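You operate a simulated robot arm through the tools that you are given. There is no shell and no other tool.

The job below is to be done with a simulated robot arm. You get a single attempt, and the scene is never put back.

Task
Start up: air at 5 bar, zone 2 at about 55, then step once.
Fine: open the air lever; wait till display 2 is within 2 degrees of it; switch to hand for the step; leave the other dials and the direction.

Only the result counts: the job must be done as asked and must still hold three seconds after the hand-in. Knocking over, shifting, dropping, spilling or breaking anything else fails it.

Robot
A 7-joint arm with a two-finger parallel gripper, fixed in place. Base frame: the origin is on the floor under the middle of its stand, x ahead of it, y to its left, z up. Lengths are in m, angles in degrees, forces in N, time in s.
With the tool pointing down near the work surface it reaches from about 0.44 to 0.9 m from the base axis. Its first joint turns from -17.0 to 126.0 degrees. Payload 1.57 kg.
The tool frame sits at the grasp point between the pads (the TCP): z along the fingers, y along the line on which they close. The tips reach 0.03 m beyond it. The gripper opens to 0.08 m. The fingers are 0.017 m wide and 0.012 m thick; the gripper's body (0.04 by 0.082 m) begins 0.08 m behind the TCP.
Orientation is told as [roll, pitch, yaw] about the base's x, y, z axes, in that order, counted from this pose: with the fingers straight down and closing along the base's y, the tool's x points along the base's -x, its y along +y and its z along -z.

Tools
- The arm moves only by the tool apply_moves. Its argument "commands" is text: rows parted by semicolons, each of 7 numbers parted by spaces: the turn, a rotation vector about the base's x, y, z in degrees, then the shift along the base's x, y, z in m, then the opening, from 0 (shut) to 1 (fully open). In form: ax ay az tx ty tz grip; .... A call has 1 to 20 rows; each row is the pose to reach, as a shift and turn from the pose commanded when the call began. A row lasts 0.2 s, in which the tool goes at most 0.05 m and 8.6 degrees; a call with a longer step from one row to the next is refused whole, and so is a gripper value outside its range. Where a pose cannot be reached the arm comes as near as it can. A force on the tool above 40 N (or 10 N above the force at the start of the call, whichever is more), or a blocked arm, ends the call early, and 0.2 s more pass. Each finger travels about 0.045 m/s and halts on what it meets, pressing with about 20 N; the grip force reading is that of the motor and also rises with nothing between the fingers. The clock runs only during rows and for 0.2 s after the last one: add rows that repeat a pose to give the fingers time. It gives the time, the measured TCP pose, the force on the tool (base axes), the opening and the grip force at its end, in the units of the frame above (readings bear some noise), with the torque about the TCP (base axes, N m) and any sound that the robot's microphone picked up.
- Cameras (640 x 400 px; columns grow to the right, rows downward): "scene" is fixed at [0.2192, -0.4993, 1.5114]; the picture's right is [0.08, -1.00, 0.00], its down [-0.78, -0.07, -0.63] and it looks along [0.62, 0.05, -0.78] (base axes); focal length 244 px, centre (320, 200). "wrist" rides on the gripper at [0.072, -0.007, -0.122] in the tool frame; the picture's right is [0.09, 1.00, 0.00], its down [-0.84, 0.08, -0.54] and it looks along [-0.54, 0.05, 0.84] (tool axes); focal length 238 px, centre (320, 200). There is no depth. A picture from a camera that has moved, and an enlarged one, comes with that camera's place and axes in the base frame and with its lens.
- camera(camera): a new picture of that camera. It takes no simulated time.
- slide_trunk(by): slides the trunk up (or, below 0, down) by that many m; the arm rides with it, the base frame stays. It gives what a move gives, with no picture.
- zoom(camera, box): a new picture of the part [left, top, right, bottom] of that camera's present view, enlarged. It takes no simulated time.
- finish_job(): hands the job in; it is judged then, once.

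Nothing tells you positions but the pictures and the camera data. Unless the task says otherwise, let go and move clear before handing in.

The tools are called after "Request:" as a command line: name --argument value ..., lists and objects as JSON in quotes. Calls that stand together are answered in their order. apply_moves: Moves the arm, as the interface text tells. Its arguments: {"type":"object","properties":{"commands":{"type":"string"}},"required":["commands"]} The other tools are called the same way: slide_trunk (by) moves the trunk up or down; camera (camera) takes a picture; zoom (camera, box) takes an enlarged picture of a part of a camera's view; finish_job () hands the job in.

At the start:

```text
time: 0.0
tcp_pos: [0.709, -0.0355, 1.2159]
tool_rot: [0.0, 0.0, 0.1]
force: [-0.7, 0.3, 0.2]
moment: [0.01, 0.02, 0.0]
grip_width: 0.0803
finger_force: 0.2
trunk travel left (down, up): [-0.725, 0.065]
```

scene: 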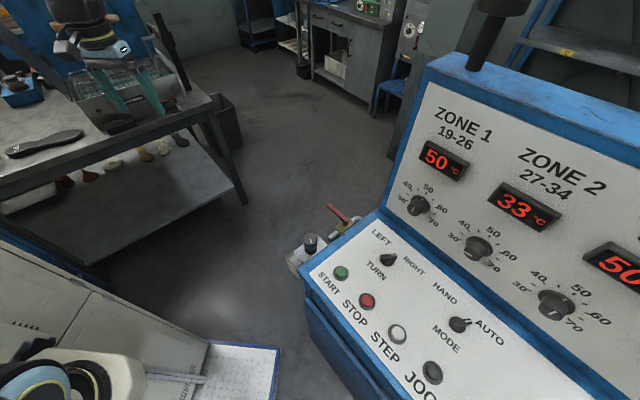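
wrist: 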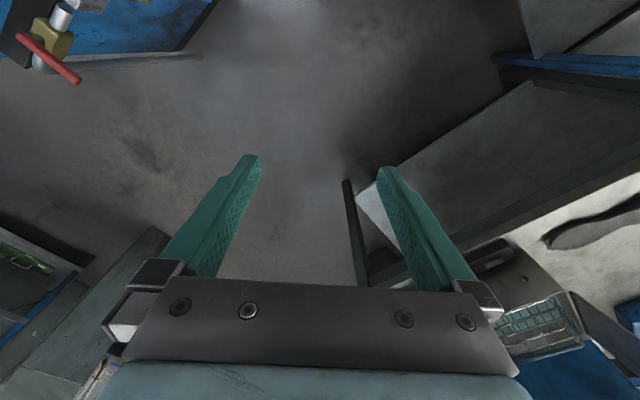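

I see a control panel with zone displays and dials on the right, buttons and switches on a lower console, and an air unit with a red lever beside it. I'll look closer before moving.

Request:
zoom --camera "scene" --box '[280, 190, 440, 290]'

Request:
zoom --camera "scene" --box '[300, 230, 540, 400]'

Request:
zoom --camera "scene" --box '[380, 90, 640, 340]'

Request:
zoom --camera "wrist" --box '[0, 0, 160, 100]'

```text
4.00 times, centred on (360, 240) of scene
camera zoom: at [0.2192, -0.4993, 1.5114], right [0.08, -1.0, 0.0], down [-0.78, -0.07, -0.63], along [0.62, 0.05, -0.78], focal length 974 px, centre (160, 40)
```

zoom: 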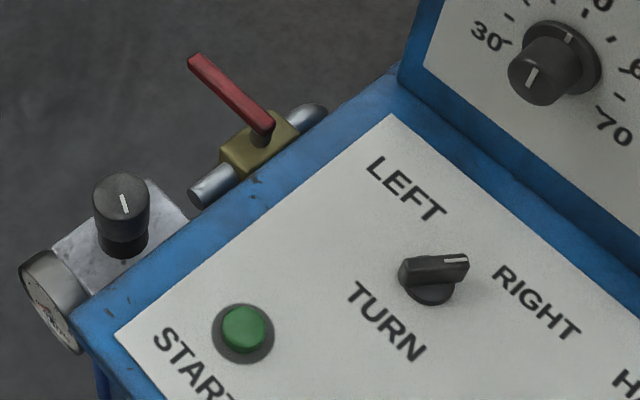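

```text
2.35 times, centred on (420, 315) of scene
camera zoom: at [0.2192, -0.4993, 1.5114], right [0.08, -1.0, 0.0], down [-0.78, -0.07, -0.63], along [0.62, 0.05, -0.78], focal length 573 px, centre (85, -71)
```

zoom: 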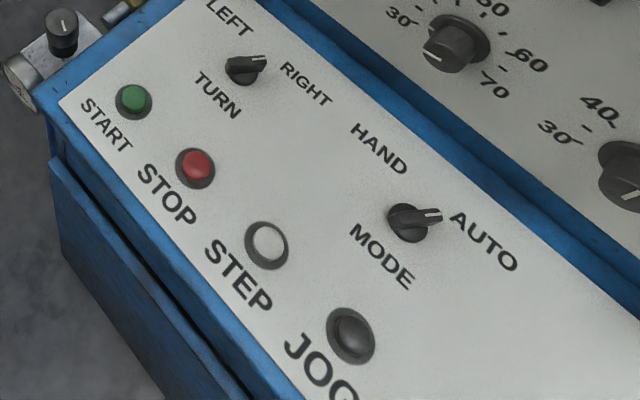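

```text
1.60 times, centred on (510, 215) of scene
camera zoom: at [0.2192, -0.4993, 1.5114], right [0.08, -1.0, 0.0], down [-0.78, -0.07, -0.63], along [0.62, 0.05, -0.78], focal length 390 px, centre (16, 176)
```

zoom: 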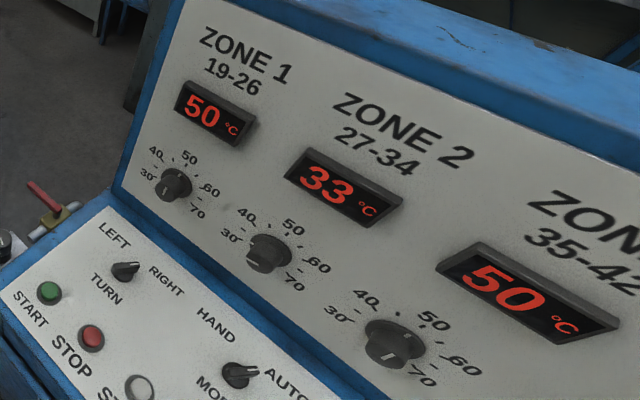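

```text
4.00 times, centred on (80, 50) of wrist
camera zoom: at [0.637, -0.0429, 1.3365], right [-0.09, 1.0, 0.0], down [0.84, 0.08, 0.54], along [0.54, 0.05, -0.84], focal length 953 px, centre (1280, 800)
```

zoom: 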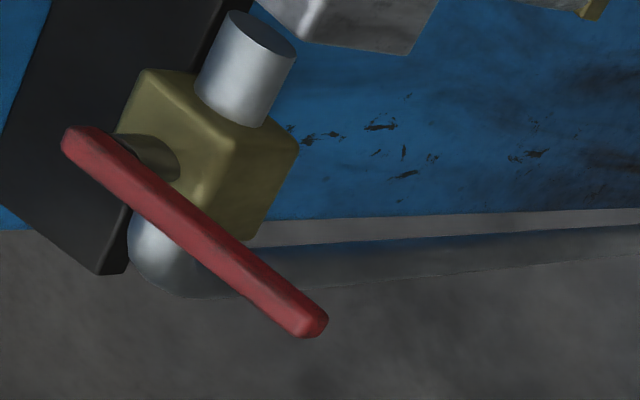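

The air valve's lever lies across its pipe (closed) and stands at about (0.67, -0.55, 0.83), at the left end of the console. I'll yaw the tool toward the console so that the wrist camera gets a better view.

Request:
apply_moves --commands "0 0 -8 -0.01 -0.01 0 1; 0 0 -16 -0.02 -0.02 0 1; 0 0 -24 -0.03 -0.03 0 1; 0 0 -32 -0.04 -0.04 0 1; 0 0 -40 -0.05 -0.05 0 1; 0 0 -48 -0.06 -0.06 0 1; 0 0 -56 -0.07 -0.07 0 1; 0 0 -60 -0.08 -0.08 0 1"

Request:
camera --camera "wrist"

Request:
camera --camera "scene"

```text
time: 1.8
tcp_pos: [0.6292, -0.117, 1.2165]
tool_rot: [0.0, 0.1, -60.1]
force: [-0.2, 0.0, 1.1]
moment: [-0.01, 0.02, -0.02]
grip_width: 0.0799
finger_force: 0.0
trunk travel left (down, up): [-0.725, 0.065]
```

```text
taken
camera wrist: at [0.5871, -0.0577, 1.3377], right [0.82, 0.58, 0.0], down [0.48, -0.69, 0.54], along [0.31, -0.44, -0.84], focal length 238 px, centre (320, 200)
```

wrist: 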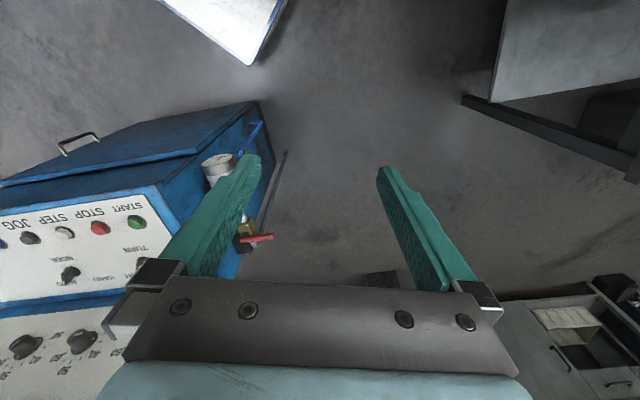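

```text
taken
```

scene: 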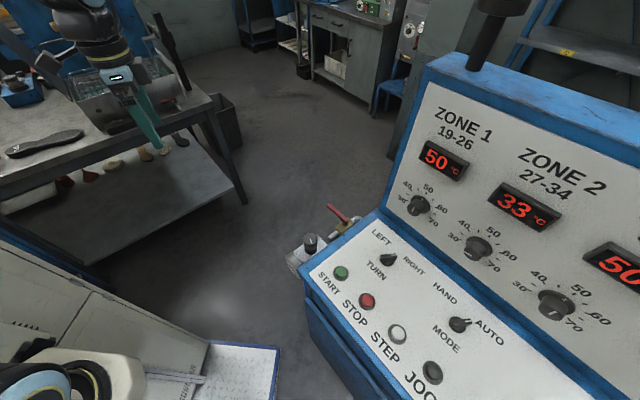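

The console faces the robot diagonally: START is near (0.45, -0.53, 0.95), the MODE knob near (0.36, -0.78, 0.96) and the zone 2 dial near (0.47, -0.79, 1.07). I'll move the tool nearer, high above the front of the console, to check reach and get closer views.

Request:
apply_moves --commands "0 0 1.5 -0.023 -0.028 0.006 1; 0 0 3 -0.046 -0.056 0.012 1; 0 0 4.5 -0.069 -0.084 0.018 1; 0 0 6 -0.092 -0.112 0.024 1; 0 0 7.5 -0.115 -0.140 0.03 1; 0 0 9 -0.138 -0.168 0.036 1; 0 0 10.5 -0.161 -0.196 0.042 1; 0 0 12 -0.184 -0.224 0.048 1; 0 0 13.5 -0.207 -0.252 0.054 1; 0 0 15 -0.229 -0.283 0.06 1"

Request:
camera --camera "wrist"

Request:
camera --camera "scene"

```text
time: 4.0
tcp_pos: [0.3991, -0.3965, 1.2742]
tool_rot: [0.0, 0.0, -45.0]
force: [0.4, 0.4, 0.0]
moment: [-0.03, 0.02, -0.01]
grip_width: 0.0799
finger_force: 0.1
trunk travel left (down, up): [-0.725, 0.065]
```

```text
taken
camera wrist: at [0.3444, -0.3516, 1.3954], right [0.64, 0.77, 0.0], down [0.65, -0.54, 0.54], along [0.42, -0.35, -0.84], focal length 238 px, centre (320, 200)
```

wrist: 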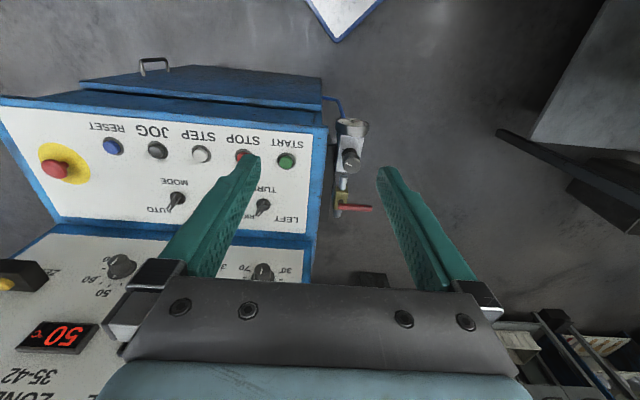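

```text
taken
```

scene: 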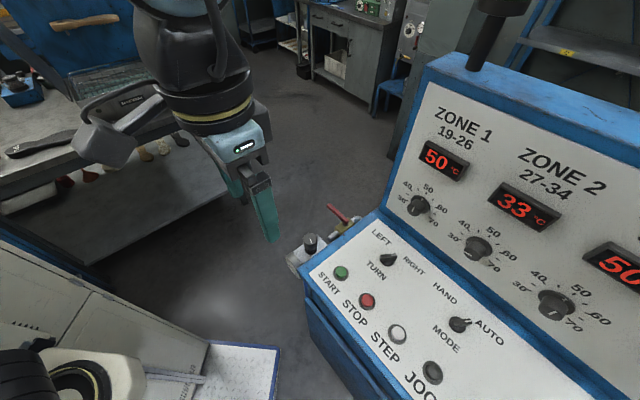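

The arm reaches well, and the wrist camera now shows the console, the valve and the regulator. I'll zoom in on the regulator and gauge, the valve and the switches.

Request:
zoom --camera "wrist" --box '[310, 100, 400, 230]'

Request:
zoom --camera "wrist" --box '[100, 110, 320, 250]'

Request:
zoom --camera "scene" --box '[440, 210, 520, 270]'

Request:
zoom --camera "scene" --box '[380, 170, 460, 230]'

Request:
zoom --camera "scene" --box '[500, 260, 620, 350]'

Request:
zoom --camera "scene" --box '[275, 220, 335, 280]'

```text
3.08 times, centred on (355, 165) of wrist
camera zoom: at [0.3444, -0.3516, 1.3954], right [0.64, 0.77, 0.0], down [0.65, -0.54, 0.54], along [0.42, -0.35, -0.84], focal length 733 px, centre (212, 308)
```

zoom: 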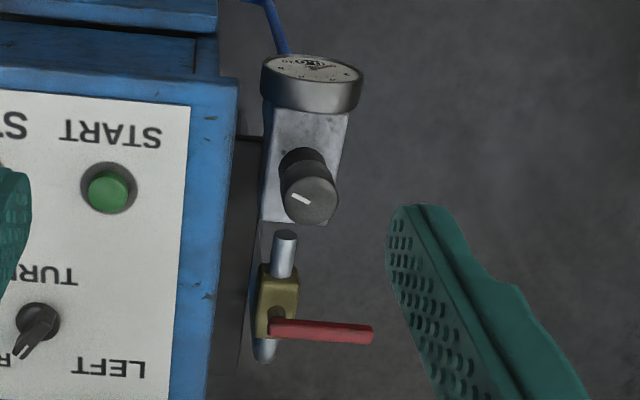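

```text
2.86 times, centred on (210, 180) of wrist
camera zoom: at [0.3444, -0.3516, 1.3954], right [0.64, 0.77, 0.0], down [0.65, -0.54, 0.54], along [0.42, -0.35, -0.84], focal length 681 px, centre (634, 257)
```

zoom: 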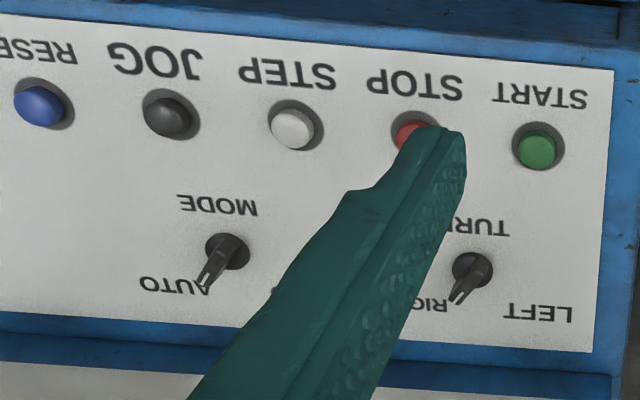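

```text
6.67 times, centred on (480, 240) of scene
camera zoom: at [0.2192, -0.4993, 1.5114], right [0.08, -1.0, 0.0], down [-0.78, -0.07, -0.63], along [0.62, 0.05, -0.78], focal length 1623 px, centre (-747, -67)
```

zoom: 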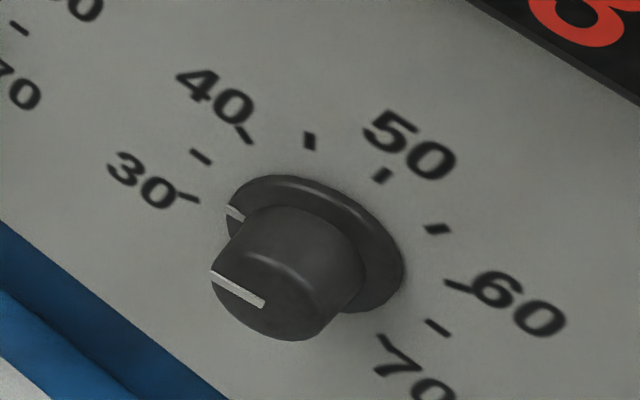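

```text
6.67 times, centred on (420, 200) of scene
camera zoom: at [0.2192, -0.4993, 1.5114], right [0.08, -1.0, 0.0], down [-0.78, -0.07, -0.63], along [0.62, 0.05, -0.78], focal length 1623 px, centre (-347, 200)
```

zoom: 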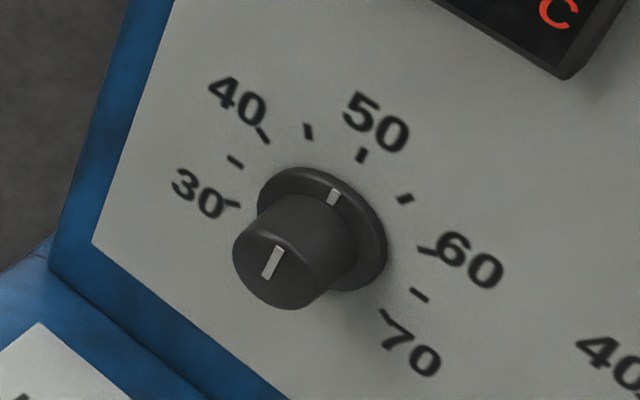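

```text
4.44 times, centred on (560, 305) of scene
camera zoom: at [0.2192, -0.4993, 1.5114], right [0.08, -1.0, 0.0], down [-0.78, -0.07, -0.63], along [0.62, 0.05, -0.78], focal length 1082 px, centre (-747, -267)
```

zoom: 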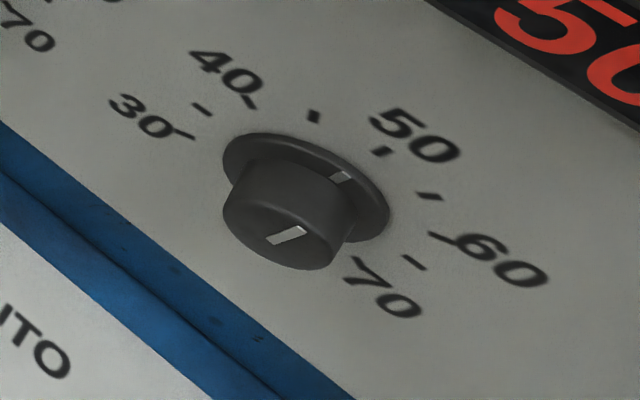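

```text
6.67 times, centred on (305, 250) of scene
camera zoom: at [0.2192, -0.4993, 1.5114], right [0.08, -1.0, 0.0], down [-0.78, -0.07, -0.63], along [0.62, 0.05, -0.78], focal length 1623 px, centre (420, -133)
```

zoom: 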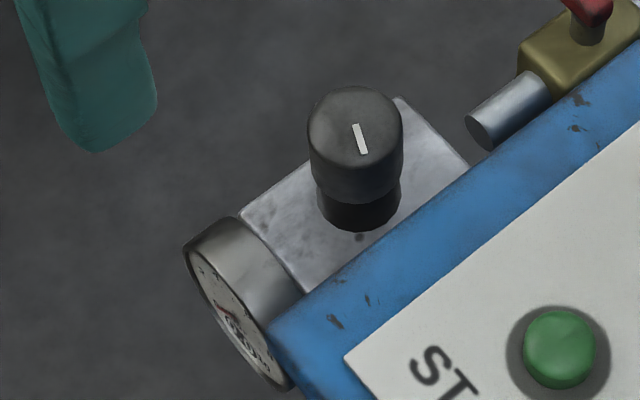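

The valve pivot is at about (0.668, -0.547, 0.845) with its tip near (0.736, -0.486). The regulator knob top is at about (0.568, -0.442, 0.885), and the gauge near (0.508, -0.392, 0.837) faces the operator side. I'll lower the trunk and tilt the camera to read the gauge.

Request:
slide_trunk --by -0.25

Request:
camera --camera "scene"

Request:
camera --camera "wrist"

```text
time: 6.6
tcp_pos: [0.4003, -0.3968, 1.0251]
tool_rot: [0.0, 0.0, -44.9]
force: [0.4, -0.2, 0.0]
moment: [-0.02, 0.02, 0.0]
grip_width: 0.0799
finger_force: 0.0
trunk travel left (down, up): [-0.475, 0.315]
```

```text
taken
```

scene: 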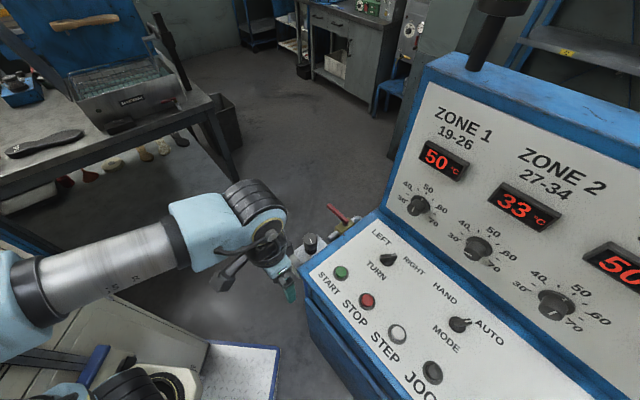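

```text
taken
camera wrist: at [0.3444, -0.3517, 1.1453], right [0.64, 0.77, 0.0], down [0.65, -0.54, 0.54], along [0.42, -0.35, -0.84], focal length 238 px, centre (320, 200)
```

wrist: 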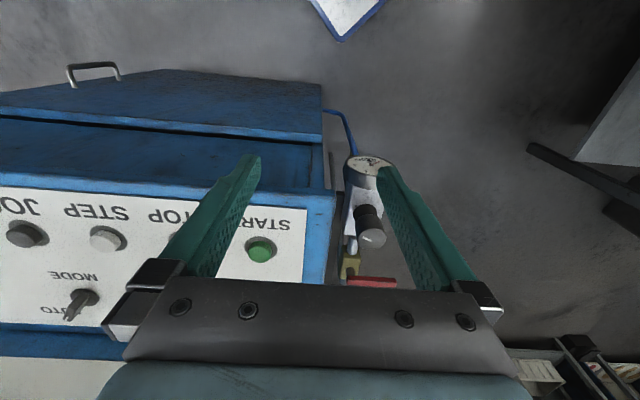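

The trunk lowered safely. I'll tilt the tool outward 35° and back off, so that the wrist camera sees the gauge face.

Request:
apply_moves --commands "-4 -4 0 0 0.02 0 1; -8 -8 0 0 0.04 -0.02 1; -12 -12 0 0 0.06 -0.05 1; -16 -16 0 0 0.08 -0.08 1; -20 -20 0 0 0.1 -0.11 1; -24.7 -24.7 0 0 0.104 -0.133 1; -24.7 -24.7 0 0 0.104 -0.133 1"

Request:
camera --camera "wrist"

Request:
camera --camera "scene"

```text
time: 8.2
tcp_pos: [0.4459, -0.3175, 0.9163]
tool_rot: [0.0, -34.9, -45.0]
force: [0.4, 0.2, -0.2]
moment: [0.02, -0.02, -0.02]
grip_width: 0.0801
finger_force: 0.1
out of reach, approached as far as the arm can: row 3, 4, 5, 6, 7
trunk travel left (down, up): [-0.475, 0.315]
```

```text
taken
camera wrist: at [0.3495, -0.2318, 0.9745], right [0.65, 0.76, -0.05], down [0.32, -0.21, 0.92], along [0.69, -0.62, -0.38], focal length 238 px, centre (320, 200)
```

wrist: 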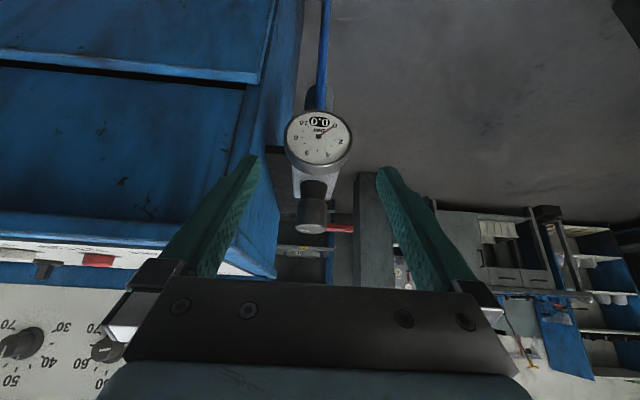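

```text
taken
```

scene: 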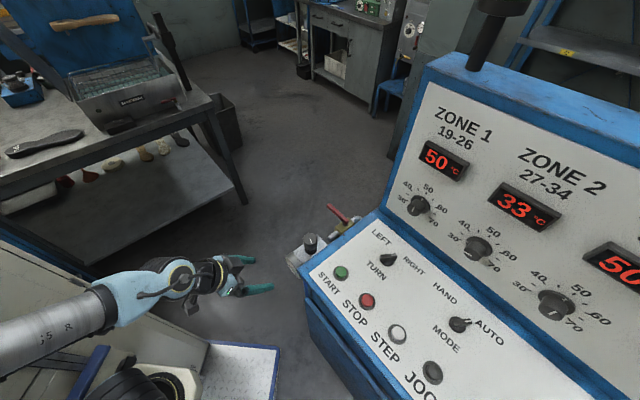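

The gauge face is visible now with a digital readout. I'll zoom in on it, and on the valve and lever behind it.

Request:
zoom --camera "wrist" --box '[270, 90, 370, 180]'

Request:
zoom --camera "wrist" --box '[270, 170, 380, 260]'

```text
4.44 times, centred on (320, 135) of wrist
camera zoom: at [0.3495, -0.2318, 0.9745], right [0.65, 0.76, -0.05], down [0.32, -0.21, 0.92], along [0.69, -0.62, -0.38], focal length 1059 px, centre (320, 489)
```

zoom: 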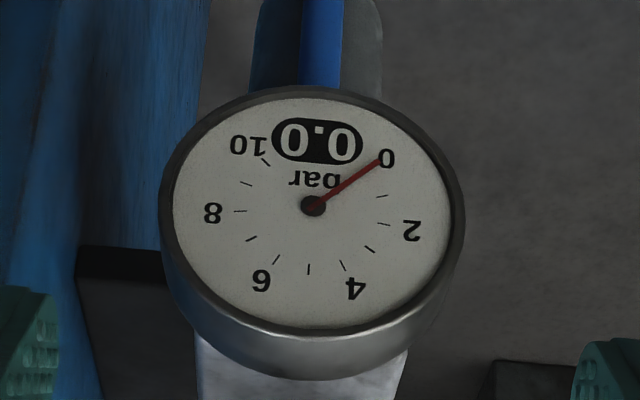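

```text
4.44 times, centred on (325, 215) of wrist
camera zoom: at [0.3495, -0.2318, 0.9745], right [0.65, 0.76, -0.05], down [0.32, -0.21, 0.92], along [0.69, -0.62, -0.38], focal length 1059 px, centre (298, 133)
```

zoom: 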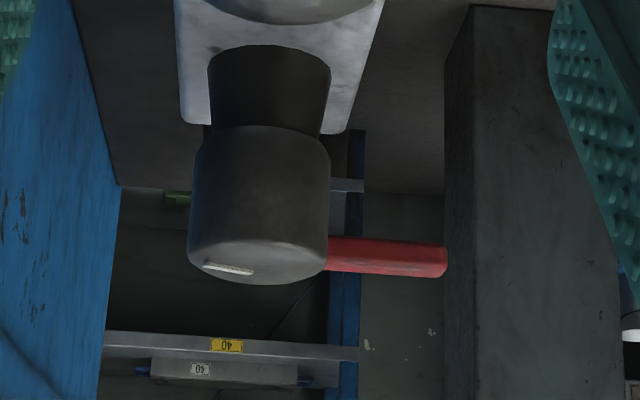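

The gauge reads 0.0 bar and its digital readout is clear. Next I'll straighten the tool and go above the valve, to see which way its lever can swing.

Request:
apply_moves --commands "3 3 0 0 0 0.02 1; 7 7 0 0.02 -0.01 0.04 1; 11 11 0 0.05 -0.03 0.06 1; 15 15 0 0.08 -0.05 0.08 1; 20 20 0 0.115 -0.075 0.1 1; 24.7 24.7 0 0.15 -0.1 0.1 1; 24.7 24.7 0 0.15 -0.1 0.1 1"

Request:
camera --camera "wrist"

Request:
zoom --camera "wrist" --box '[240, 120, 400, 280]'

Request:
zoom --camera "scene" --box '[280, 180, 400, 280]'

```text
time: 9.8
tcp_pos: [0.5968, -0.4181, 1.0148]
tool_rot: [0.1, 0.1, -44.9]
force: [-0.5, 0.0, 0.3]
moment: [0.0, 0.01, 0.01]
grip_width: 0.0801
finger_force: 0.0
out of reach, approached as far as the arm can: row 1
trunk travel left (down, up): [-0.475, 0.315]
```

```text
taken
camera wrist: at [0.5414, -0.3728, 1.1357], right [0.64, 0.77, 0.0], down [0.65, -0.54, 0.54], along [0.42, -0.35, -0.84], focal length 238 px, centre (320, 200)
```

wrist: 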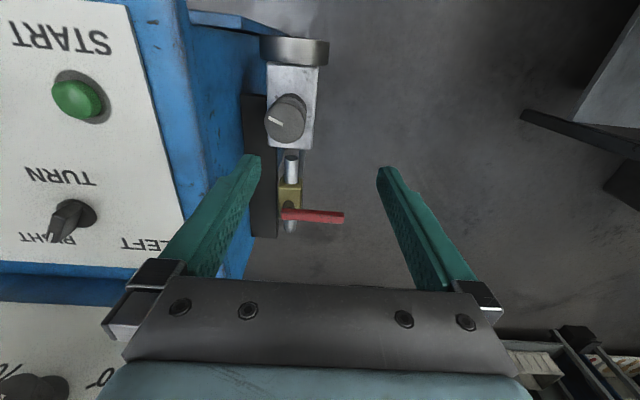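

```text
2.50 times, centred on (320, 200) of wrist
camera zoom: at [0.5414, -0.3728, 1.1357], right [0.64, 0.77, 0.0], down [0.65, -0.54, 0.54], along [0.42, -0.35, -0.84], focal length 596 px, centre (320, 200)
```

zoom: 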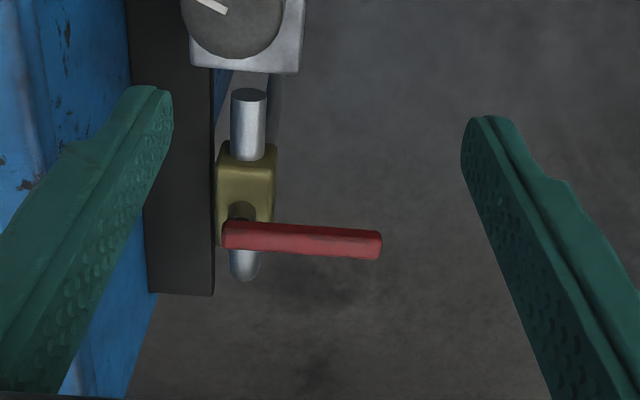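

```text
4.00 times, centred on (340, 230) of scene
camera zoom: at [0.2192, -0.4993, 1.5114], right [0.08, -1.0, 0.0], down [-0.78, -0.07, -0.63], along [0.62, 0.05, -0.78], focal length 974 px, centre (240, 80)
```

zoom: 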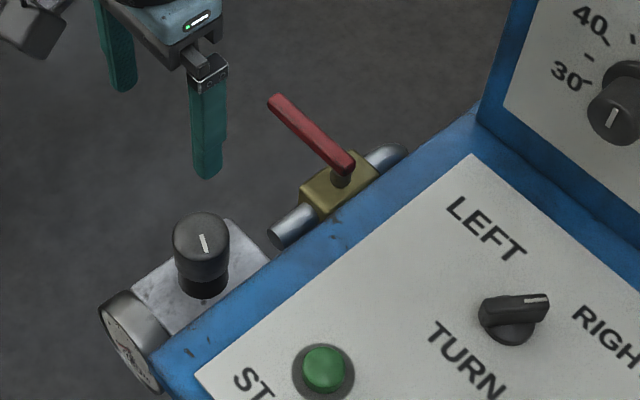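

The lever runs from its pivot (0.676, -0.545) to its tip (0.733, -0.486) at z of about 0.844, with nothing around it on the free side. I'll close the fingers and bring them down on the operator side of the lever, clear of it, then test-push it.

Request:
apply_moves --commands "0 0 0 0.035 -0.02 0 0; 0 0 0 0.07 -0.04 0 0; 0 0 0 0.1 -0.058 0 0; 0 0 0 0.1 -0.058 -0.03 0; 0 0 0 0.1 -0.058 -0.07 0; 0 0 0 0.1 -0.058 -0.11 0; 0 0 0 0.1 -0.058 -0.153 0; 0 0 0 0.1 -0.058 -0.153 0"

Request:
camera --camera "wrist"

Request:
zoom --camera "scene" --box '[280, 160, 400, 260]'

```text
time: 11.6
tcp_pos: [0.6979, -0.4779, 0.8659]
tool_rot: [0.0, -0.1, -45.0]
force: [0.9, 0.5, -0.1]
moment: [0.02, 0.0, -0.02]
grip_width: 0.0
finger_force: 19.7
trunk travel left (down, up): [-0.475, 0.315]
```

```text
taken
camera wrist: at [0.6421, -0.4322, 0.9873], right [0.64, 0.77, 0.0], down [0.65, -0.54, 0.54], along [0.42, -0.35, -0.84], focal length 238 px, centre (320, 200)
```

wrist: 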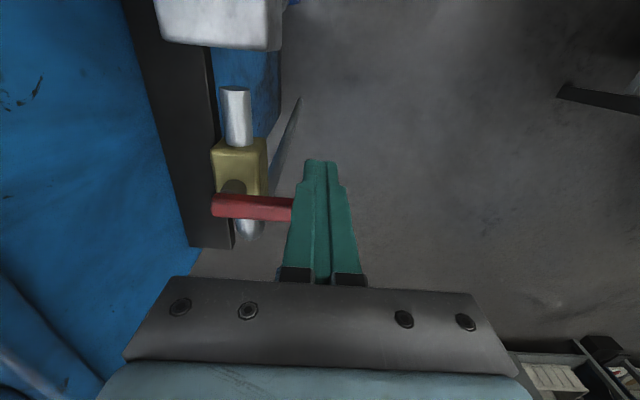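

```text
4.00 times, centred on (340, 210) of scene
camera zoom: at [0.2192, -0.4993, 1.5114], right [0.08, -1.0, 0.0], down [-0.78, -0.07, -0.63], along [0.62, 0.05, -0.78], focal length 974 px, centre (240, 160)
```

zoom: 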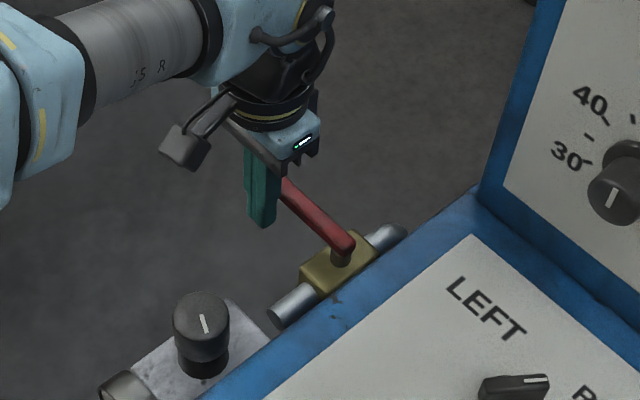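

The closed fingers stand just in front of the lever near its tip. I'll push gently away from the operator and watch the force.

Request:
apply_moves --commands "0 0 0 0.0055 -0.008 0 0; 0 0 0 0.011 -0.0155 0 0; 0 0 0 0.017 -0.022 0 0; 0 0 0 0.022 -0.028 0 0"

Request:
camera --camera "wrist"

```text
time: 12.3
tcp_pos: [0.7062, -0.4905, 0.8666]
tool_rot: [0.0, 1.2, -45.0]
force: [-16.8, 13.1, 8.1]
moment: [0.07, 0.26, -0.07]
grip_width: 0.0
finger_force: 19.6
trunk travel left (down, up): [-0.475, 0.315]
stopped in row 3: the force on the tool passed its limit at 51 N (the readings are from after the stop); the commanded pose is now the measured one
```

```text
taken
camera wrist: at [0.6528, -0.4471, 0.9888], right [0.64, 0.77, 0.0], down [0.66, -0.54, 0.52], along [0.4, -0.33, -0.85], focal length 238 px, centre (320, 200)
```

wrist: 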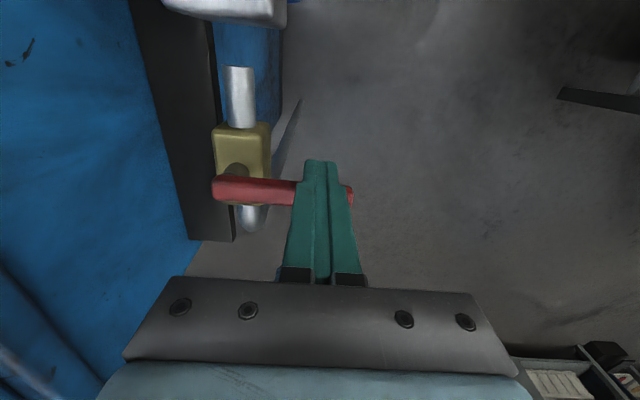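

The lever is at its stop in that direction, with over 50 N and no movement, so it must open toward the operator. I'll back off, lift over the lever and come down on its far side.

Request:
apply_moves --commands "-0.85 -0.85 0 -0.016 0.016 0 0; -0.85 -0.85 0 -0.016 0.016 0.035 0; -0.85 -0.85 0 -0.016 0.016 0.065 0; -0.85 -0.85 0 0.007 -0.01 0.065 0; -0.85 -0.85 0 0.03 -0.036 0.065 0; -0.85 -0.85 0 0.03 -0.036 0.065 0"

Request:
camera --camera "wrist"

Request:
zoom --camera "scene" --box '[280, 160, 400, 260]'

```text
time: 13.7
tcp_pos: [0.7359, -0.5291, 0.9311]
tool_rot: [-0.1, 0.0, -45.0]
force: [-0.4, 0.6, -0.3]
moment: [-0.03, -0.04, -0.01]
grip_width: 0.0001
finger_force: 20.3
trunk travel left (down, up): [-0.475, 0.315]
```

```text
taken
camera wrist: at [0.6802, -0.4831, 1.0513], right [0.64, 0.77, 0.0], down [0.65, -0.54, 0.54], along [0.42, -0.35, -0.84], focal length 238 px, centre (320, 200)
```

wrist: 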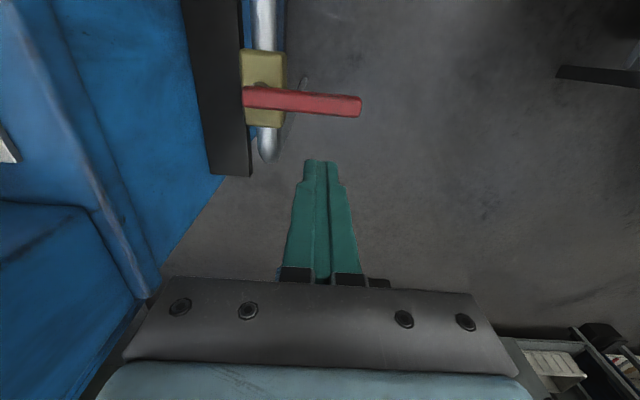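

```text
4.00 times, centred on (340, 210) of scene
camera zoom: at [0.2192, -0.4993, 1.5114], right [0.08, -1.0, 0.0], down [-0.78, -0.07, -0.63], along [0.62, 0.05, -0.78], focal length 974 px, centre (240, 160)
```

zoom: 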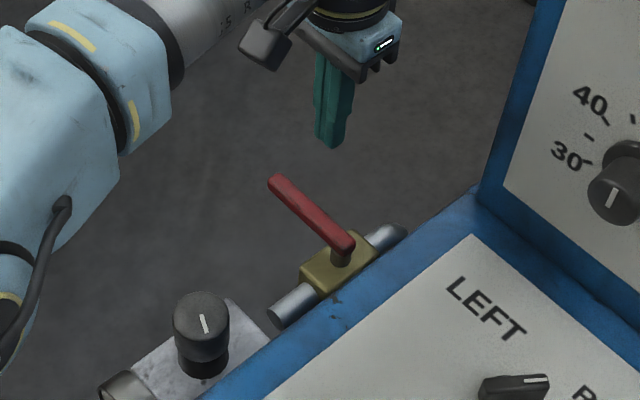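

The fingers are on the far side of the lever. I'll come down and push it in an arc toward the operator.

Request:
apply_moves --commands "0 0 0 0 0 -0.035 0; 0 0 0 0 0 -0.066 0; 0 0 0 -0.006 0.01 -0.066 0; 0 0 0 -0.0111 0.0199 -0.066 0; 0 0 0 -0.0179 0.0278 -0.066 0; 0 0 0 -0.026 0.0345 -0.066 0"

Request:
camera --camera "wrist"

```text
time: 15.1
tcp_pos: [0.7115, -0.4934, 0.8629]
tool_rot: [0.0, -0.1, -45.1]
force: [0.7, -1.2, 1.3]
moment: [0.0, -0.03, 0.02]
grip_width: 0.0
finger_force: 20.1
trunk travel left (down, up): [-0.475, 0.315]
```

```text
taken
camera wrist: at [0.6568, -0.4484, 0.9848], right [0.64, 0.77, 0.0], down [0.65, -0.53, 0.55], along [0.42, -0.35, -0.84], focal length 238 px, centre (320, 200)
```

wrist: 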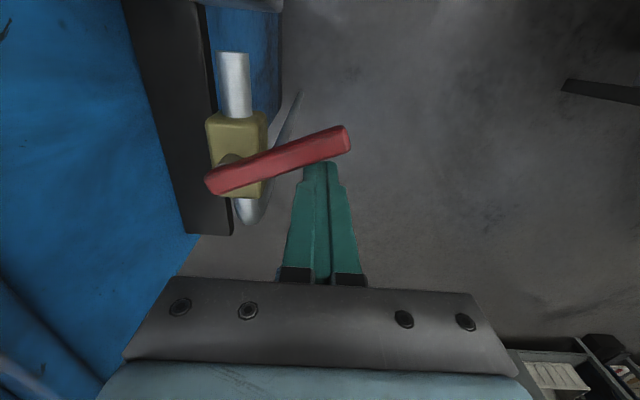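

The lever is swinging as wanted. I'll continue along the arc to the in-line position.

Request:
apply_moves --commands "0 0 0 -0.009 0.0051 0 0; 0 0 0 -0.0189 0.0086 0 0; 0 0 0 -0.0292 0.0103 0 0; 0 0 0 -0.0396 0.0102 0 0; 0 0 0 -0.0499 0.0083 0 0; 0 0 0 -0.0597 0.0046 0 0; 0 0 0 -0.0643 0.0022 0 0"

Request:
camera --camera "wrist"

Request:
zoom --camera "scene" --box '[280, 160, 400, 260]'

```text
time: 16.7
tcp_pos: [0.6471, -0.49, 0.8652]
tool_rot: [-0.1, -0.2, -45.0]
force: [1.1, 1.0, -0.2]
moment: [0.03, -0.04, 0.01]
grip_width: 0.0
finger_force: 20.3
trunk travel left (down, up): [-0.475, 0.315]
```

```text
taken
camera wrist: at [0.5922, -0.445, 0.9863], right [0.64, 0.77, 0.0], down [0.65, -0.53, 0.54], along [0.42, -0.35, -0.84], focal length 238 px, centre (320, 200)
```

wrist: 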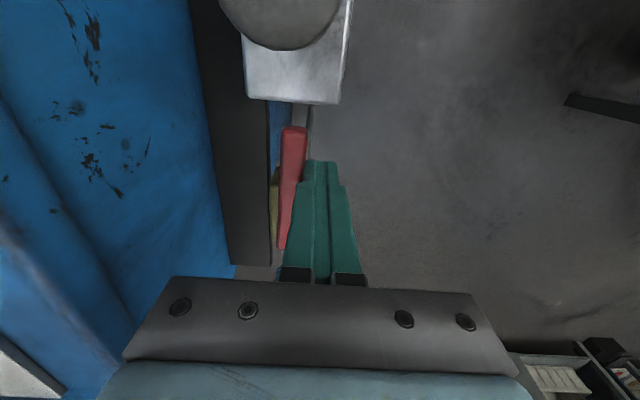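

```text
4.00 times, centred on (340, 210) of scene
camera zoom: at [0.2192, -0.4993, 1.5114], right [0.08, -1.0, 0.0], down [-0.78, -0.07, -0.63], along [0.62, 0.05, -0.78], focal length 974 px, centre (240, 160)
```

zoom: 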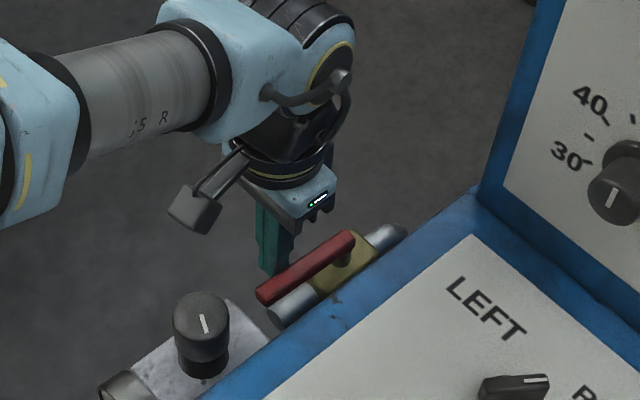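

The lever is almost in line with the pipe. I'll nudge it a little farther to make sure that it reaches its open stop.

Request:
apply_moves --commands "0 0 0 -0.002 -0.002 0 0; 0 0 0 -0.004 -0.004 0 0; 0 0 0 -0.006 -0.006 0 0"

Request:
camera --camera "wrist"

Request:
zoom --camera "scene" --box '[280, 160, 400, 260]'

```text
time: 17.5
tcp_pos: [0.6457, -0.4928, 0.8644]
tool_rot: [0.1, -0.3, -44.8]
force: [14.4, 20.6, 7.1]
moment: [0.18, -0.19, 0.14]
grip_width: 0.0002
finger_force: 19.7
trunk travel left (down, up): [-0.475, 0.315]
```

```text
taken
camera wrist: at [0.5885, -0.4478, 0.9861], right [0.63, 0.77, 0.0], down [0.65, -0.53, 0.55], along [0.42, -0.34, -0.84], focal length 238 px, centre (320, 200)
```

wrist: 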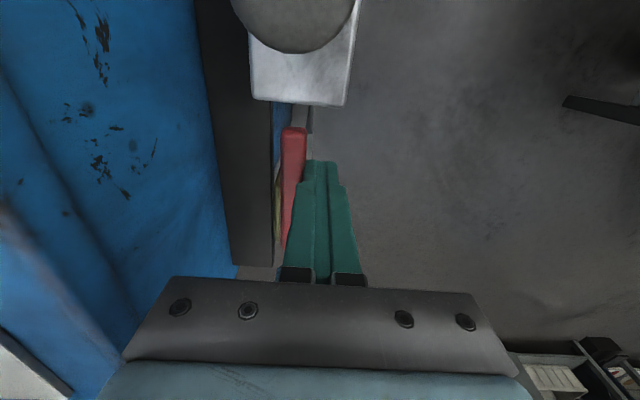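

```text
4.00 times, centred on (340, 210) of scene
camera zoom: at [0.2192, -0.4993, 1.5114], right [0.08, -1.0, 0.0], down [-0.78, -0.07, -0.63], along [0.62, 0.05, -0.78], focal length 974 px, centre (240, 160)
```

zoom: 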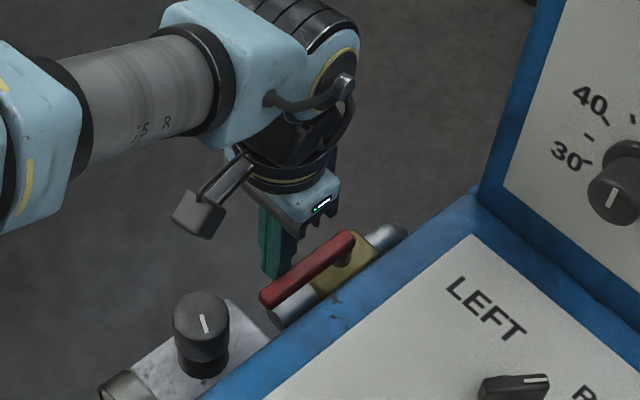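

The lever is at its open stop. I'll move off it sideways and up, then look at the gauge from the scene camera.

Request:
apply_moves --commands "0 0 0 0.012 0.012 0 0; 0 0 0 0.022 0.022 0 0; 0 0 0 0.022 0.022 0.04 0; 0 0 0 0.022 0.022 0.085 0; 0 0 0 -0.0 0.03 0.13 0.5; 0 0 0 -0.02 0.04 0.135 0.9"

Request:
zoom --camera "scene" --box '[282, 250, 306, 280]'

Request:
camera --camera "wrist"

Request:
camera --camera "scene"

```text
refused: row 5 steps farther than a row can; nothing moved
```

```text
13.33 times, centred on (294, 265) of scene
camera zoom: at [0.2192, -0.4993, 1.5114], right [0.08, -1.0, 0.0], down [-0.78, -0.07, -0.63], along [0.62, 0.05, -0.78], focal length 3246 px, centre (667, -667)
```

zoom: 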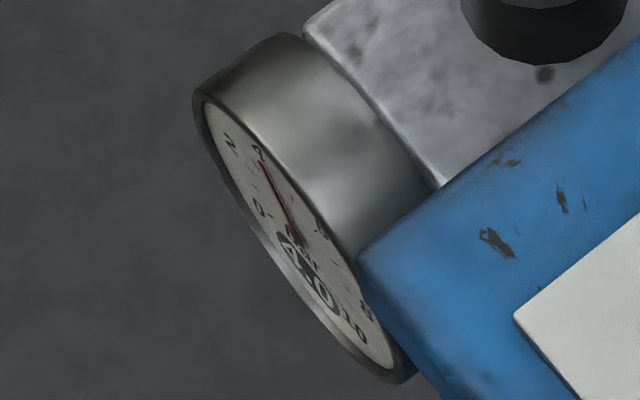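

```text
taken
camera wrist: at [0.5885, -0.4478, 0.9861], right [0.63, 0.77, 0.0], down [0.65, -0.53, 0.55], along [0.42, -0.34, -0.84], focal length 238 px, centre (320, 200)
```

wrist: 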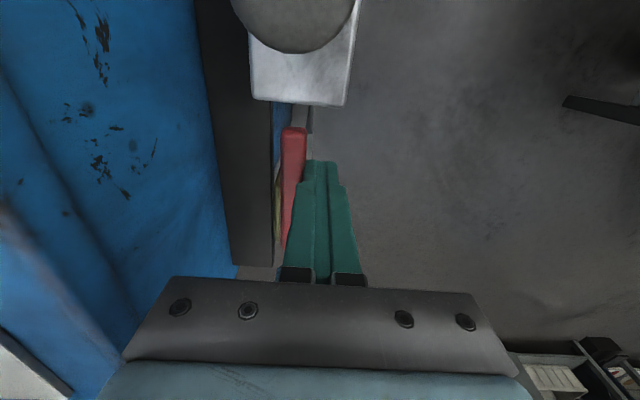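

```text
taken
```

scene: 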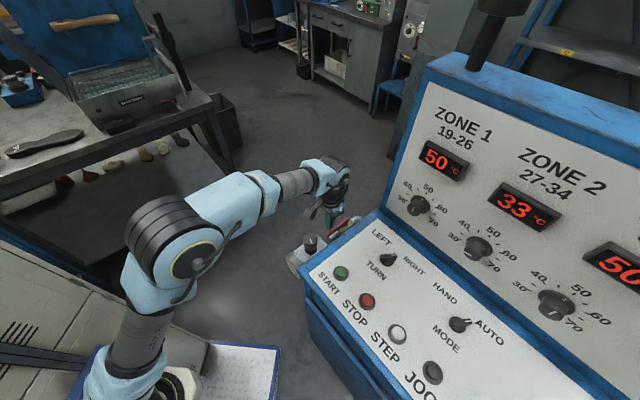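

The lever is open and the gauge has moved. I'll zoom further to read its digital value from the scene camera and check the needle.

Request:
zoom --camera "scene" --box '[285, 255, 299, 277]'

Request:
apply_moves --commands "0 0 0 0.012 0.012 0 0; 0 0 0 0.022 0.022 0 0; 0 0 0 0.022 0.022 0.04 0; 0 0 0 0.022 0.022 0.085 0; 0 0 0 0.0 0.03 0.115 0.5; 0 0 0 -0.02 0.04 0.135 0.9"

Request:
camera --camera "wrist"

Request:
zoom --camera "scene" --box '[280, 210, 370, 280]'

```text
16.00 times, centred on (292, 266) of scene
camera zoom: at [0.2192, -0.4993, 1.5114], right [0.08, -1.0, 0.0], down [-0.78, -0.07, -0.63], along [0.62, 0.05, -0.78], focal length 3896 px, centre (768, -856)
```

zoom: 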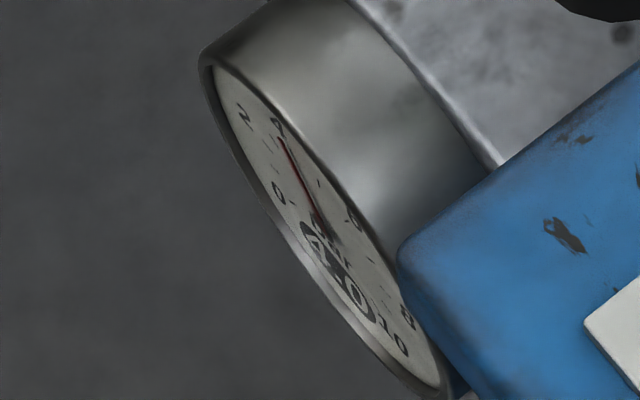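

```text
time: 18.9
tcp_pos: [0.6205, -0.4578, 0.9976]
tool_rot: [-0.1, -0.2, -44.9]
force: [0.9, -0.8, -0.3]
moment: [-0.01, 0.01, 0.0]
grip_width: 0.0478
finger_force: 0.1
trunk travel left (down, up): [-0.475, 0.315]
```

```text
taken
camera wrist: at [0.5651, -0.4119, 1.1185], right [0.64, 0.77, 0.0], down [0.65, -0.54, 0.54], along [0.42, -0.35, -0.84], focal length 238 px, centre (320, 200)
```

wrist: 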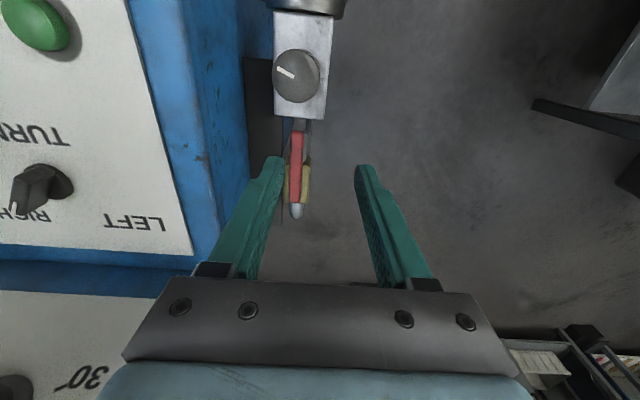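

```text
5.71 times, centred on (325, 245) of scene
camera zoom: at [0.2192, -0.4993, 1.5114], right [0.08, -1.0, 0.0], down [-0.78, -0.07, -0.63], along [0.62, 0.05, -0.78], focal length 1391 px, centre (291, -57)
```

zoom: 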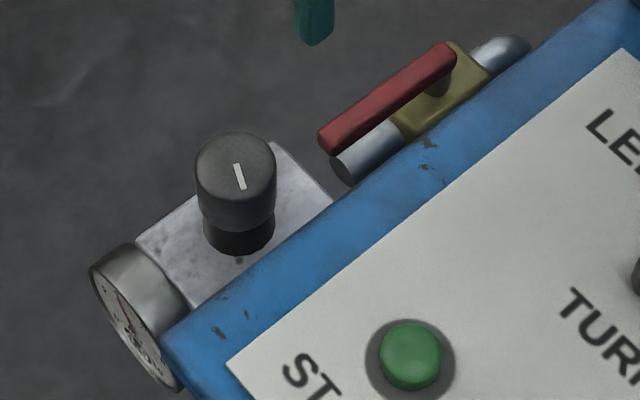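

The lever now lies along the pipe and the gauge needle stands near 4. The regulator knob's axis is at about (0.569, -0.441) with its top at about z 0.889 and a diameter of about 0.042. I'll go above it and come down with the fingers either side.

Request:
apply_moves --commands "0 0 0 -0.025 0.008 0 0.8; 0 0 0 -0.0515 0.0165 0 0.8; 0 0 0 -0.0515 0.0165 -0.03 0.8; 0 0 0 -0.0515 0.0165 -0.065 0.8"

Request:
camera --camera "wrist"

Request:
zoom --camera "scene" --box '[270, 180, 370, 280]'

```text
time: 19.9
tcp_pos: [0.5704, -0.4427, 0.934]
tool_rot: [0.0, -0.2, -44.9]
force: [0.3, 0.1, 0.1]
moment: [-0.02, -0.04, 0.01]
grip_width: 0.064
finger_force: 0.1
trunk travel left (down, up): [-0.475, 0.315]
```

```text
taken
camera wrist: at [0.5137, -0.3964, 1.0539], right [0.64, 0.77, 0.0], down [0.65, -0.53, 0.55], along [0.42, -0.35, -0.84], focal length 238 px, centre (320, 200)
```

wrist: 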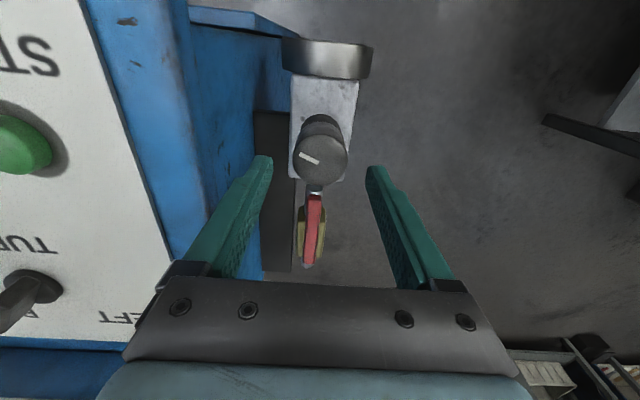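

```text
4.00 times, centred on (320, 230) of scene
camera zoom: at [0.2192, -0.4993, 1.5114], right [0.08, -1.0, 0.0], down [-0.78, -0.07, -0.63], along [0.62, 0.05, -0.78], focal length 974 px, centre (320, 80)
```

zoom: 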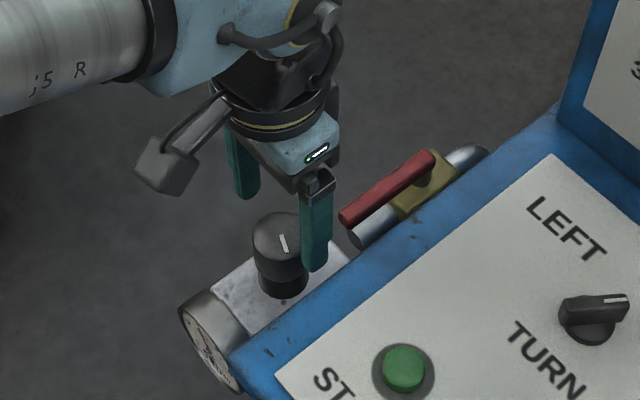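

The fingers straddle the knob with even room on both sides. I'll come down around it and close.

Request:
apply_moves --commands "0 0 0 -0.0015 0.002 -0.03 0.8; 0 0 0 -0.0015 0.002 -0.06 0.8; 0 0 0 -0.0015 0.002 -0.06 0.4; 0 0 0 -0.0015 0.002 -0.06 0.4; 0 0 0 -0.0015 0.002 -0.06 0.4"

Request:
zoom --camera "scene" --box '[270, 190, 370, 290]'

Request:
zoom --camera "scene" --box '[285, 255, 299, 277]'

Request:
camera --camera "wrist"

```text
time: 21.1
tcp_pos: [0.5675, -0.4397, 0.8749]
tool_rot: [-0.1, -0.2, -45.0]
force: [-6.3, -4.4, -2.6]
moment: [-0.31, -0.84, -0.02]
grip_width: 0.0412
finger_force: 27.8
trunk travel left (down, up): [-0.475, 0.315]
```

```text
4.00 times, centred on (320, 240) of scene
camera zoom: at [0.2192, -0.4993, 1.5114], right [0.08, -1.0, 0.0], down [-0.78, -0.07, -0.63], along [0.62, 0.05, -0.78], focal length 974 px, centre (320, 40)
```

zoom: 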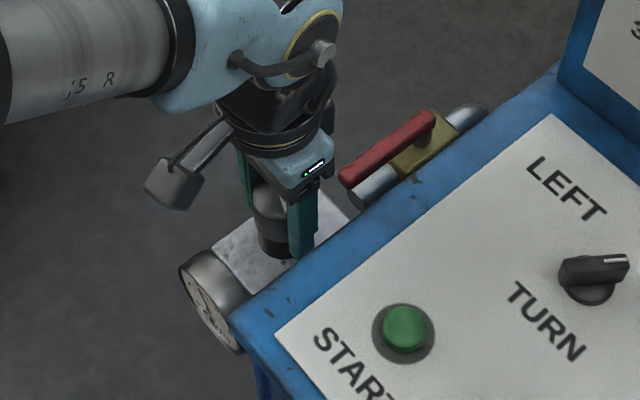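

```text
16.00 times, centred on (292, 266) of scene
camera zoom: at [0.2192, -0.4993, 1.5114], right [0.08, -1.0, 0.0], down [-0.78, -0.07, -0.63], along [0.62, 0.05, -0.78], focal length 3896 px, centre (768, -856)
```

zoom: 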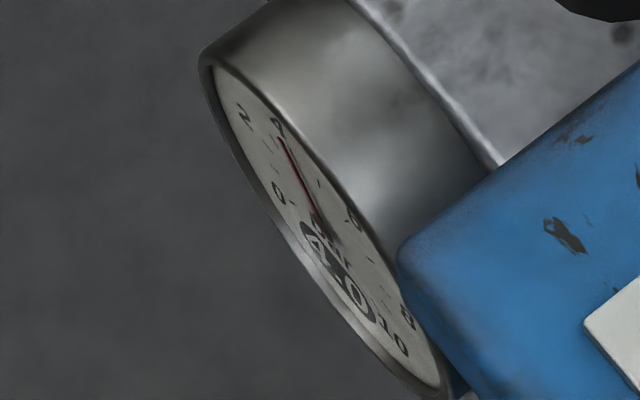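

```text
taken
camera wrist: at [0.5118, -0.3942, 0.9959], right [0.64, 0.77, 0.0], down [0.65, -0.54, 0.54], along [0.42, -0.35, -0.84], focal length 238 px, centre (320, 200)
```

wrist: 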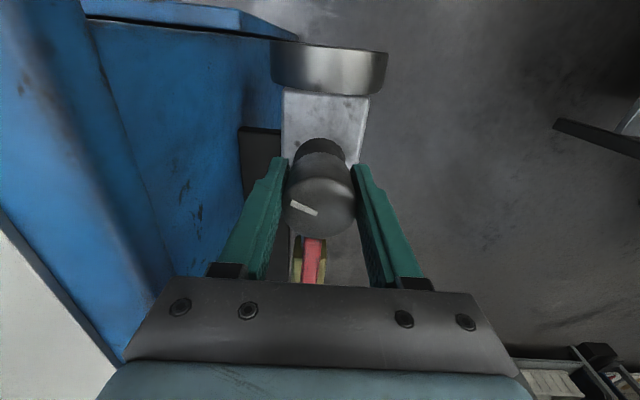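

The knob is gripped at 0.041 m wide. I'll turn it clockwise by 16° and read the gauge.

Request:
apply_moves --commands "0 0 -4 -0.001 -0.001 0 0.4; 0 0 -8 -0.001 -0.001 0 0.4; 0 0 -12 -0.001 -0.001 0 0.4; 0 0 -16 -0.001 -0.001 0 0.4"

Request:
zoom --camera "scene" --box '[285, 255, 299, 277]'

Request:
camera --camera "wrist"

```text
time: 22.1
tcp_pos: [0.5681, -0.4399, 0.8751]
tool_rot: [0.0, -0.3, -61.0]
force: [0.5, 0.0, 12.2]
moment: [0.24, 0.86, -0.01]
grip_width: 0.0414
finger_force: 44.7
trunk travel left (down, up): [-0.475, 0.315]
```

```text
16.00 times, centred on (292, 266) of scene
camera zoom: at [0.2192, -0.4993, 1.5114], right [0.08, -1.0, 0.0], down [-0.78, -0.07, -0.63], along [0.62, 0.05, -0.78], focal length 3896 px, centre (768, -856)
```

zoom: 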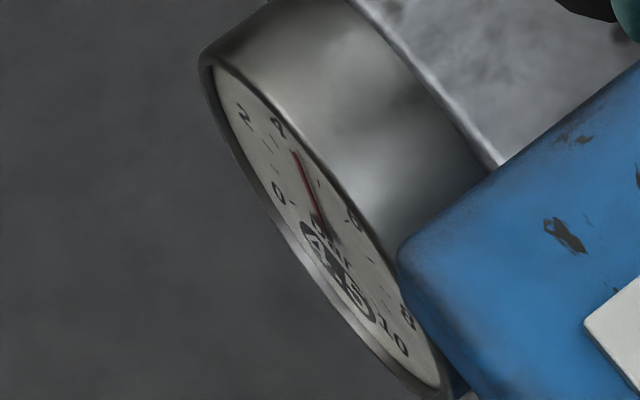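

```text
taken
camera wrist: at [0.5271, -0.3802, 0.9958], right [0.83, 0.56, 0.0], down [0.47, -0.69, 0.55], along [0.31, -0.45, -0.84], focal length 238 px, centre (320, 200)
```

wrist: 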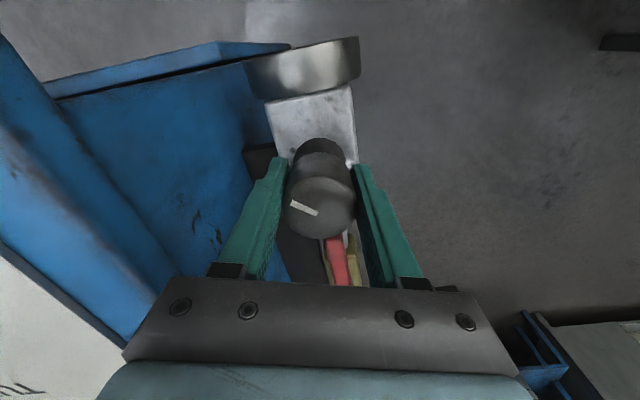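

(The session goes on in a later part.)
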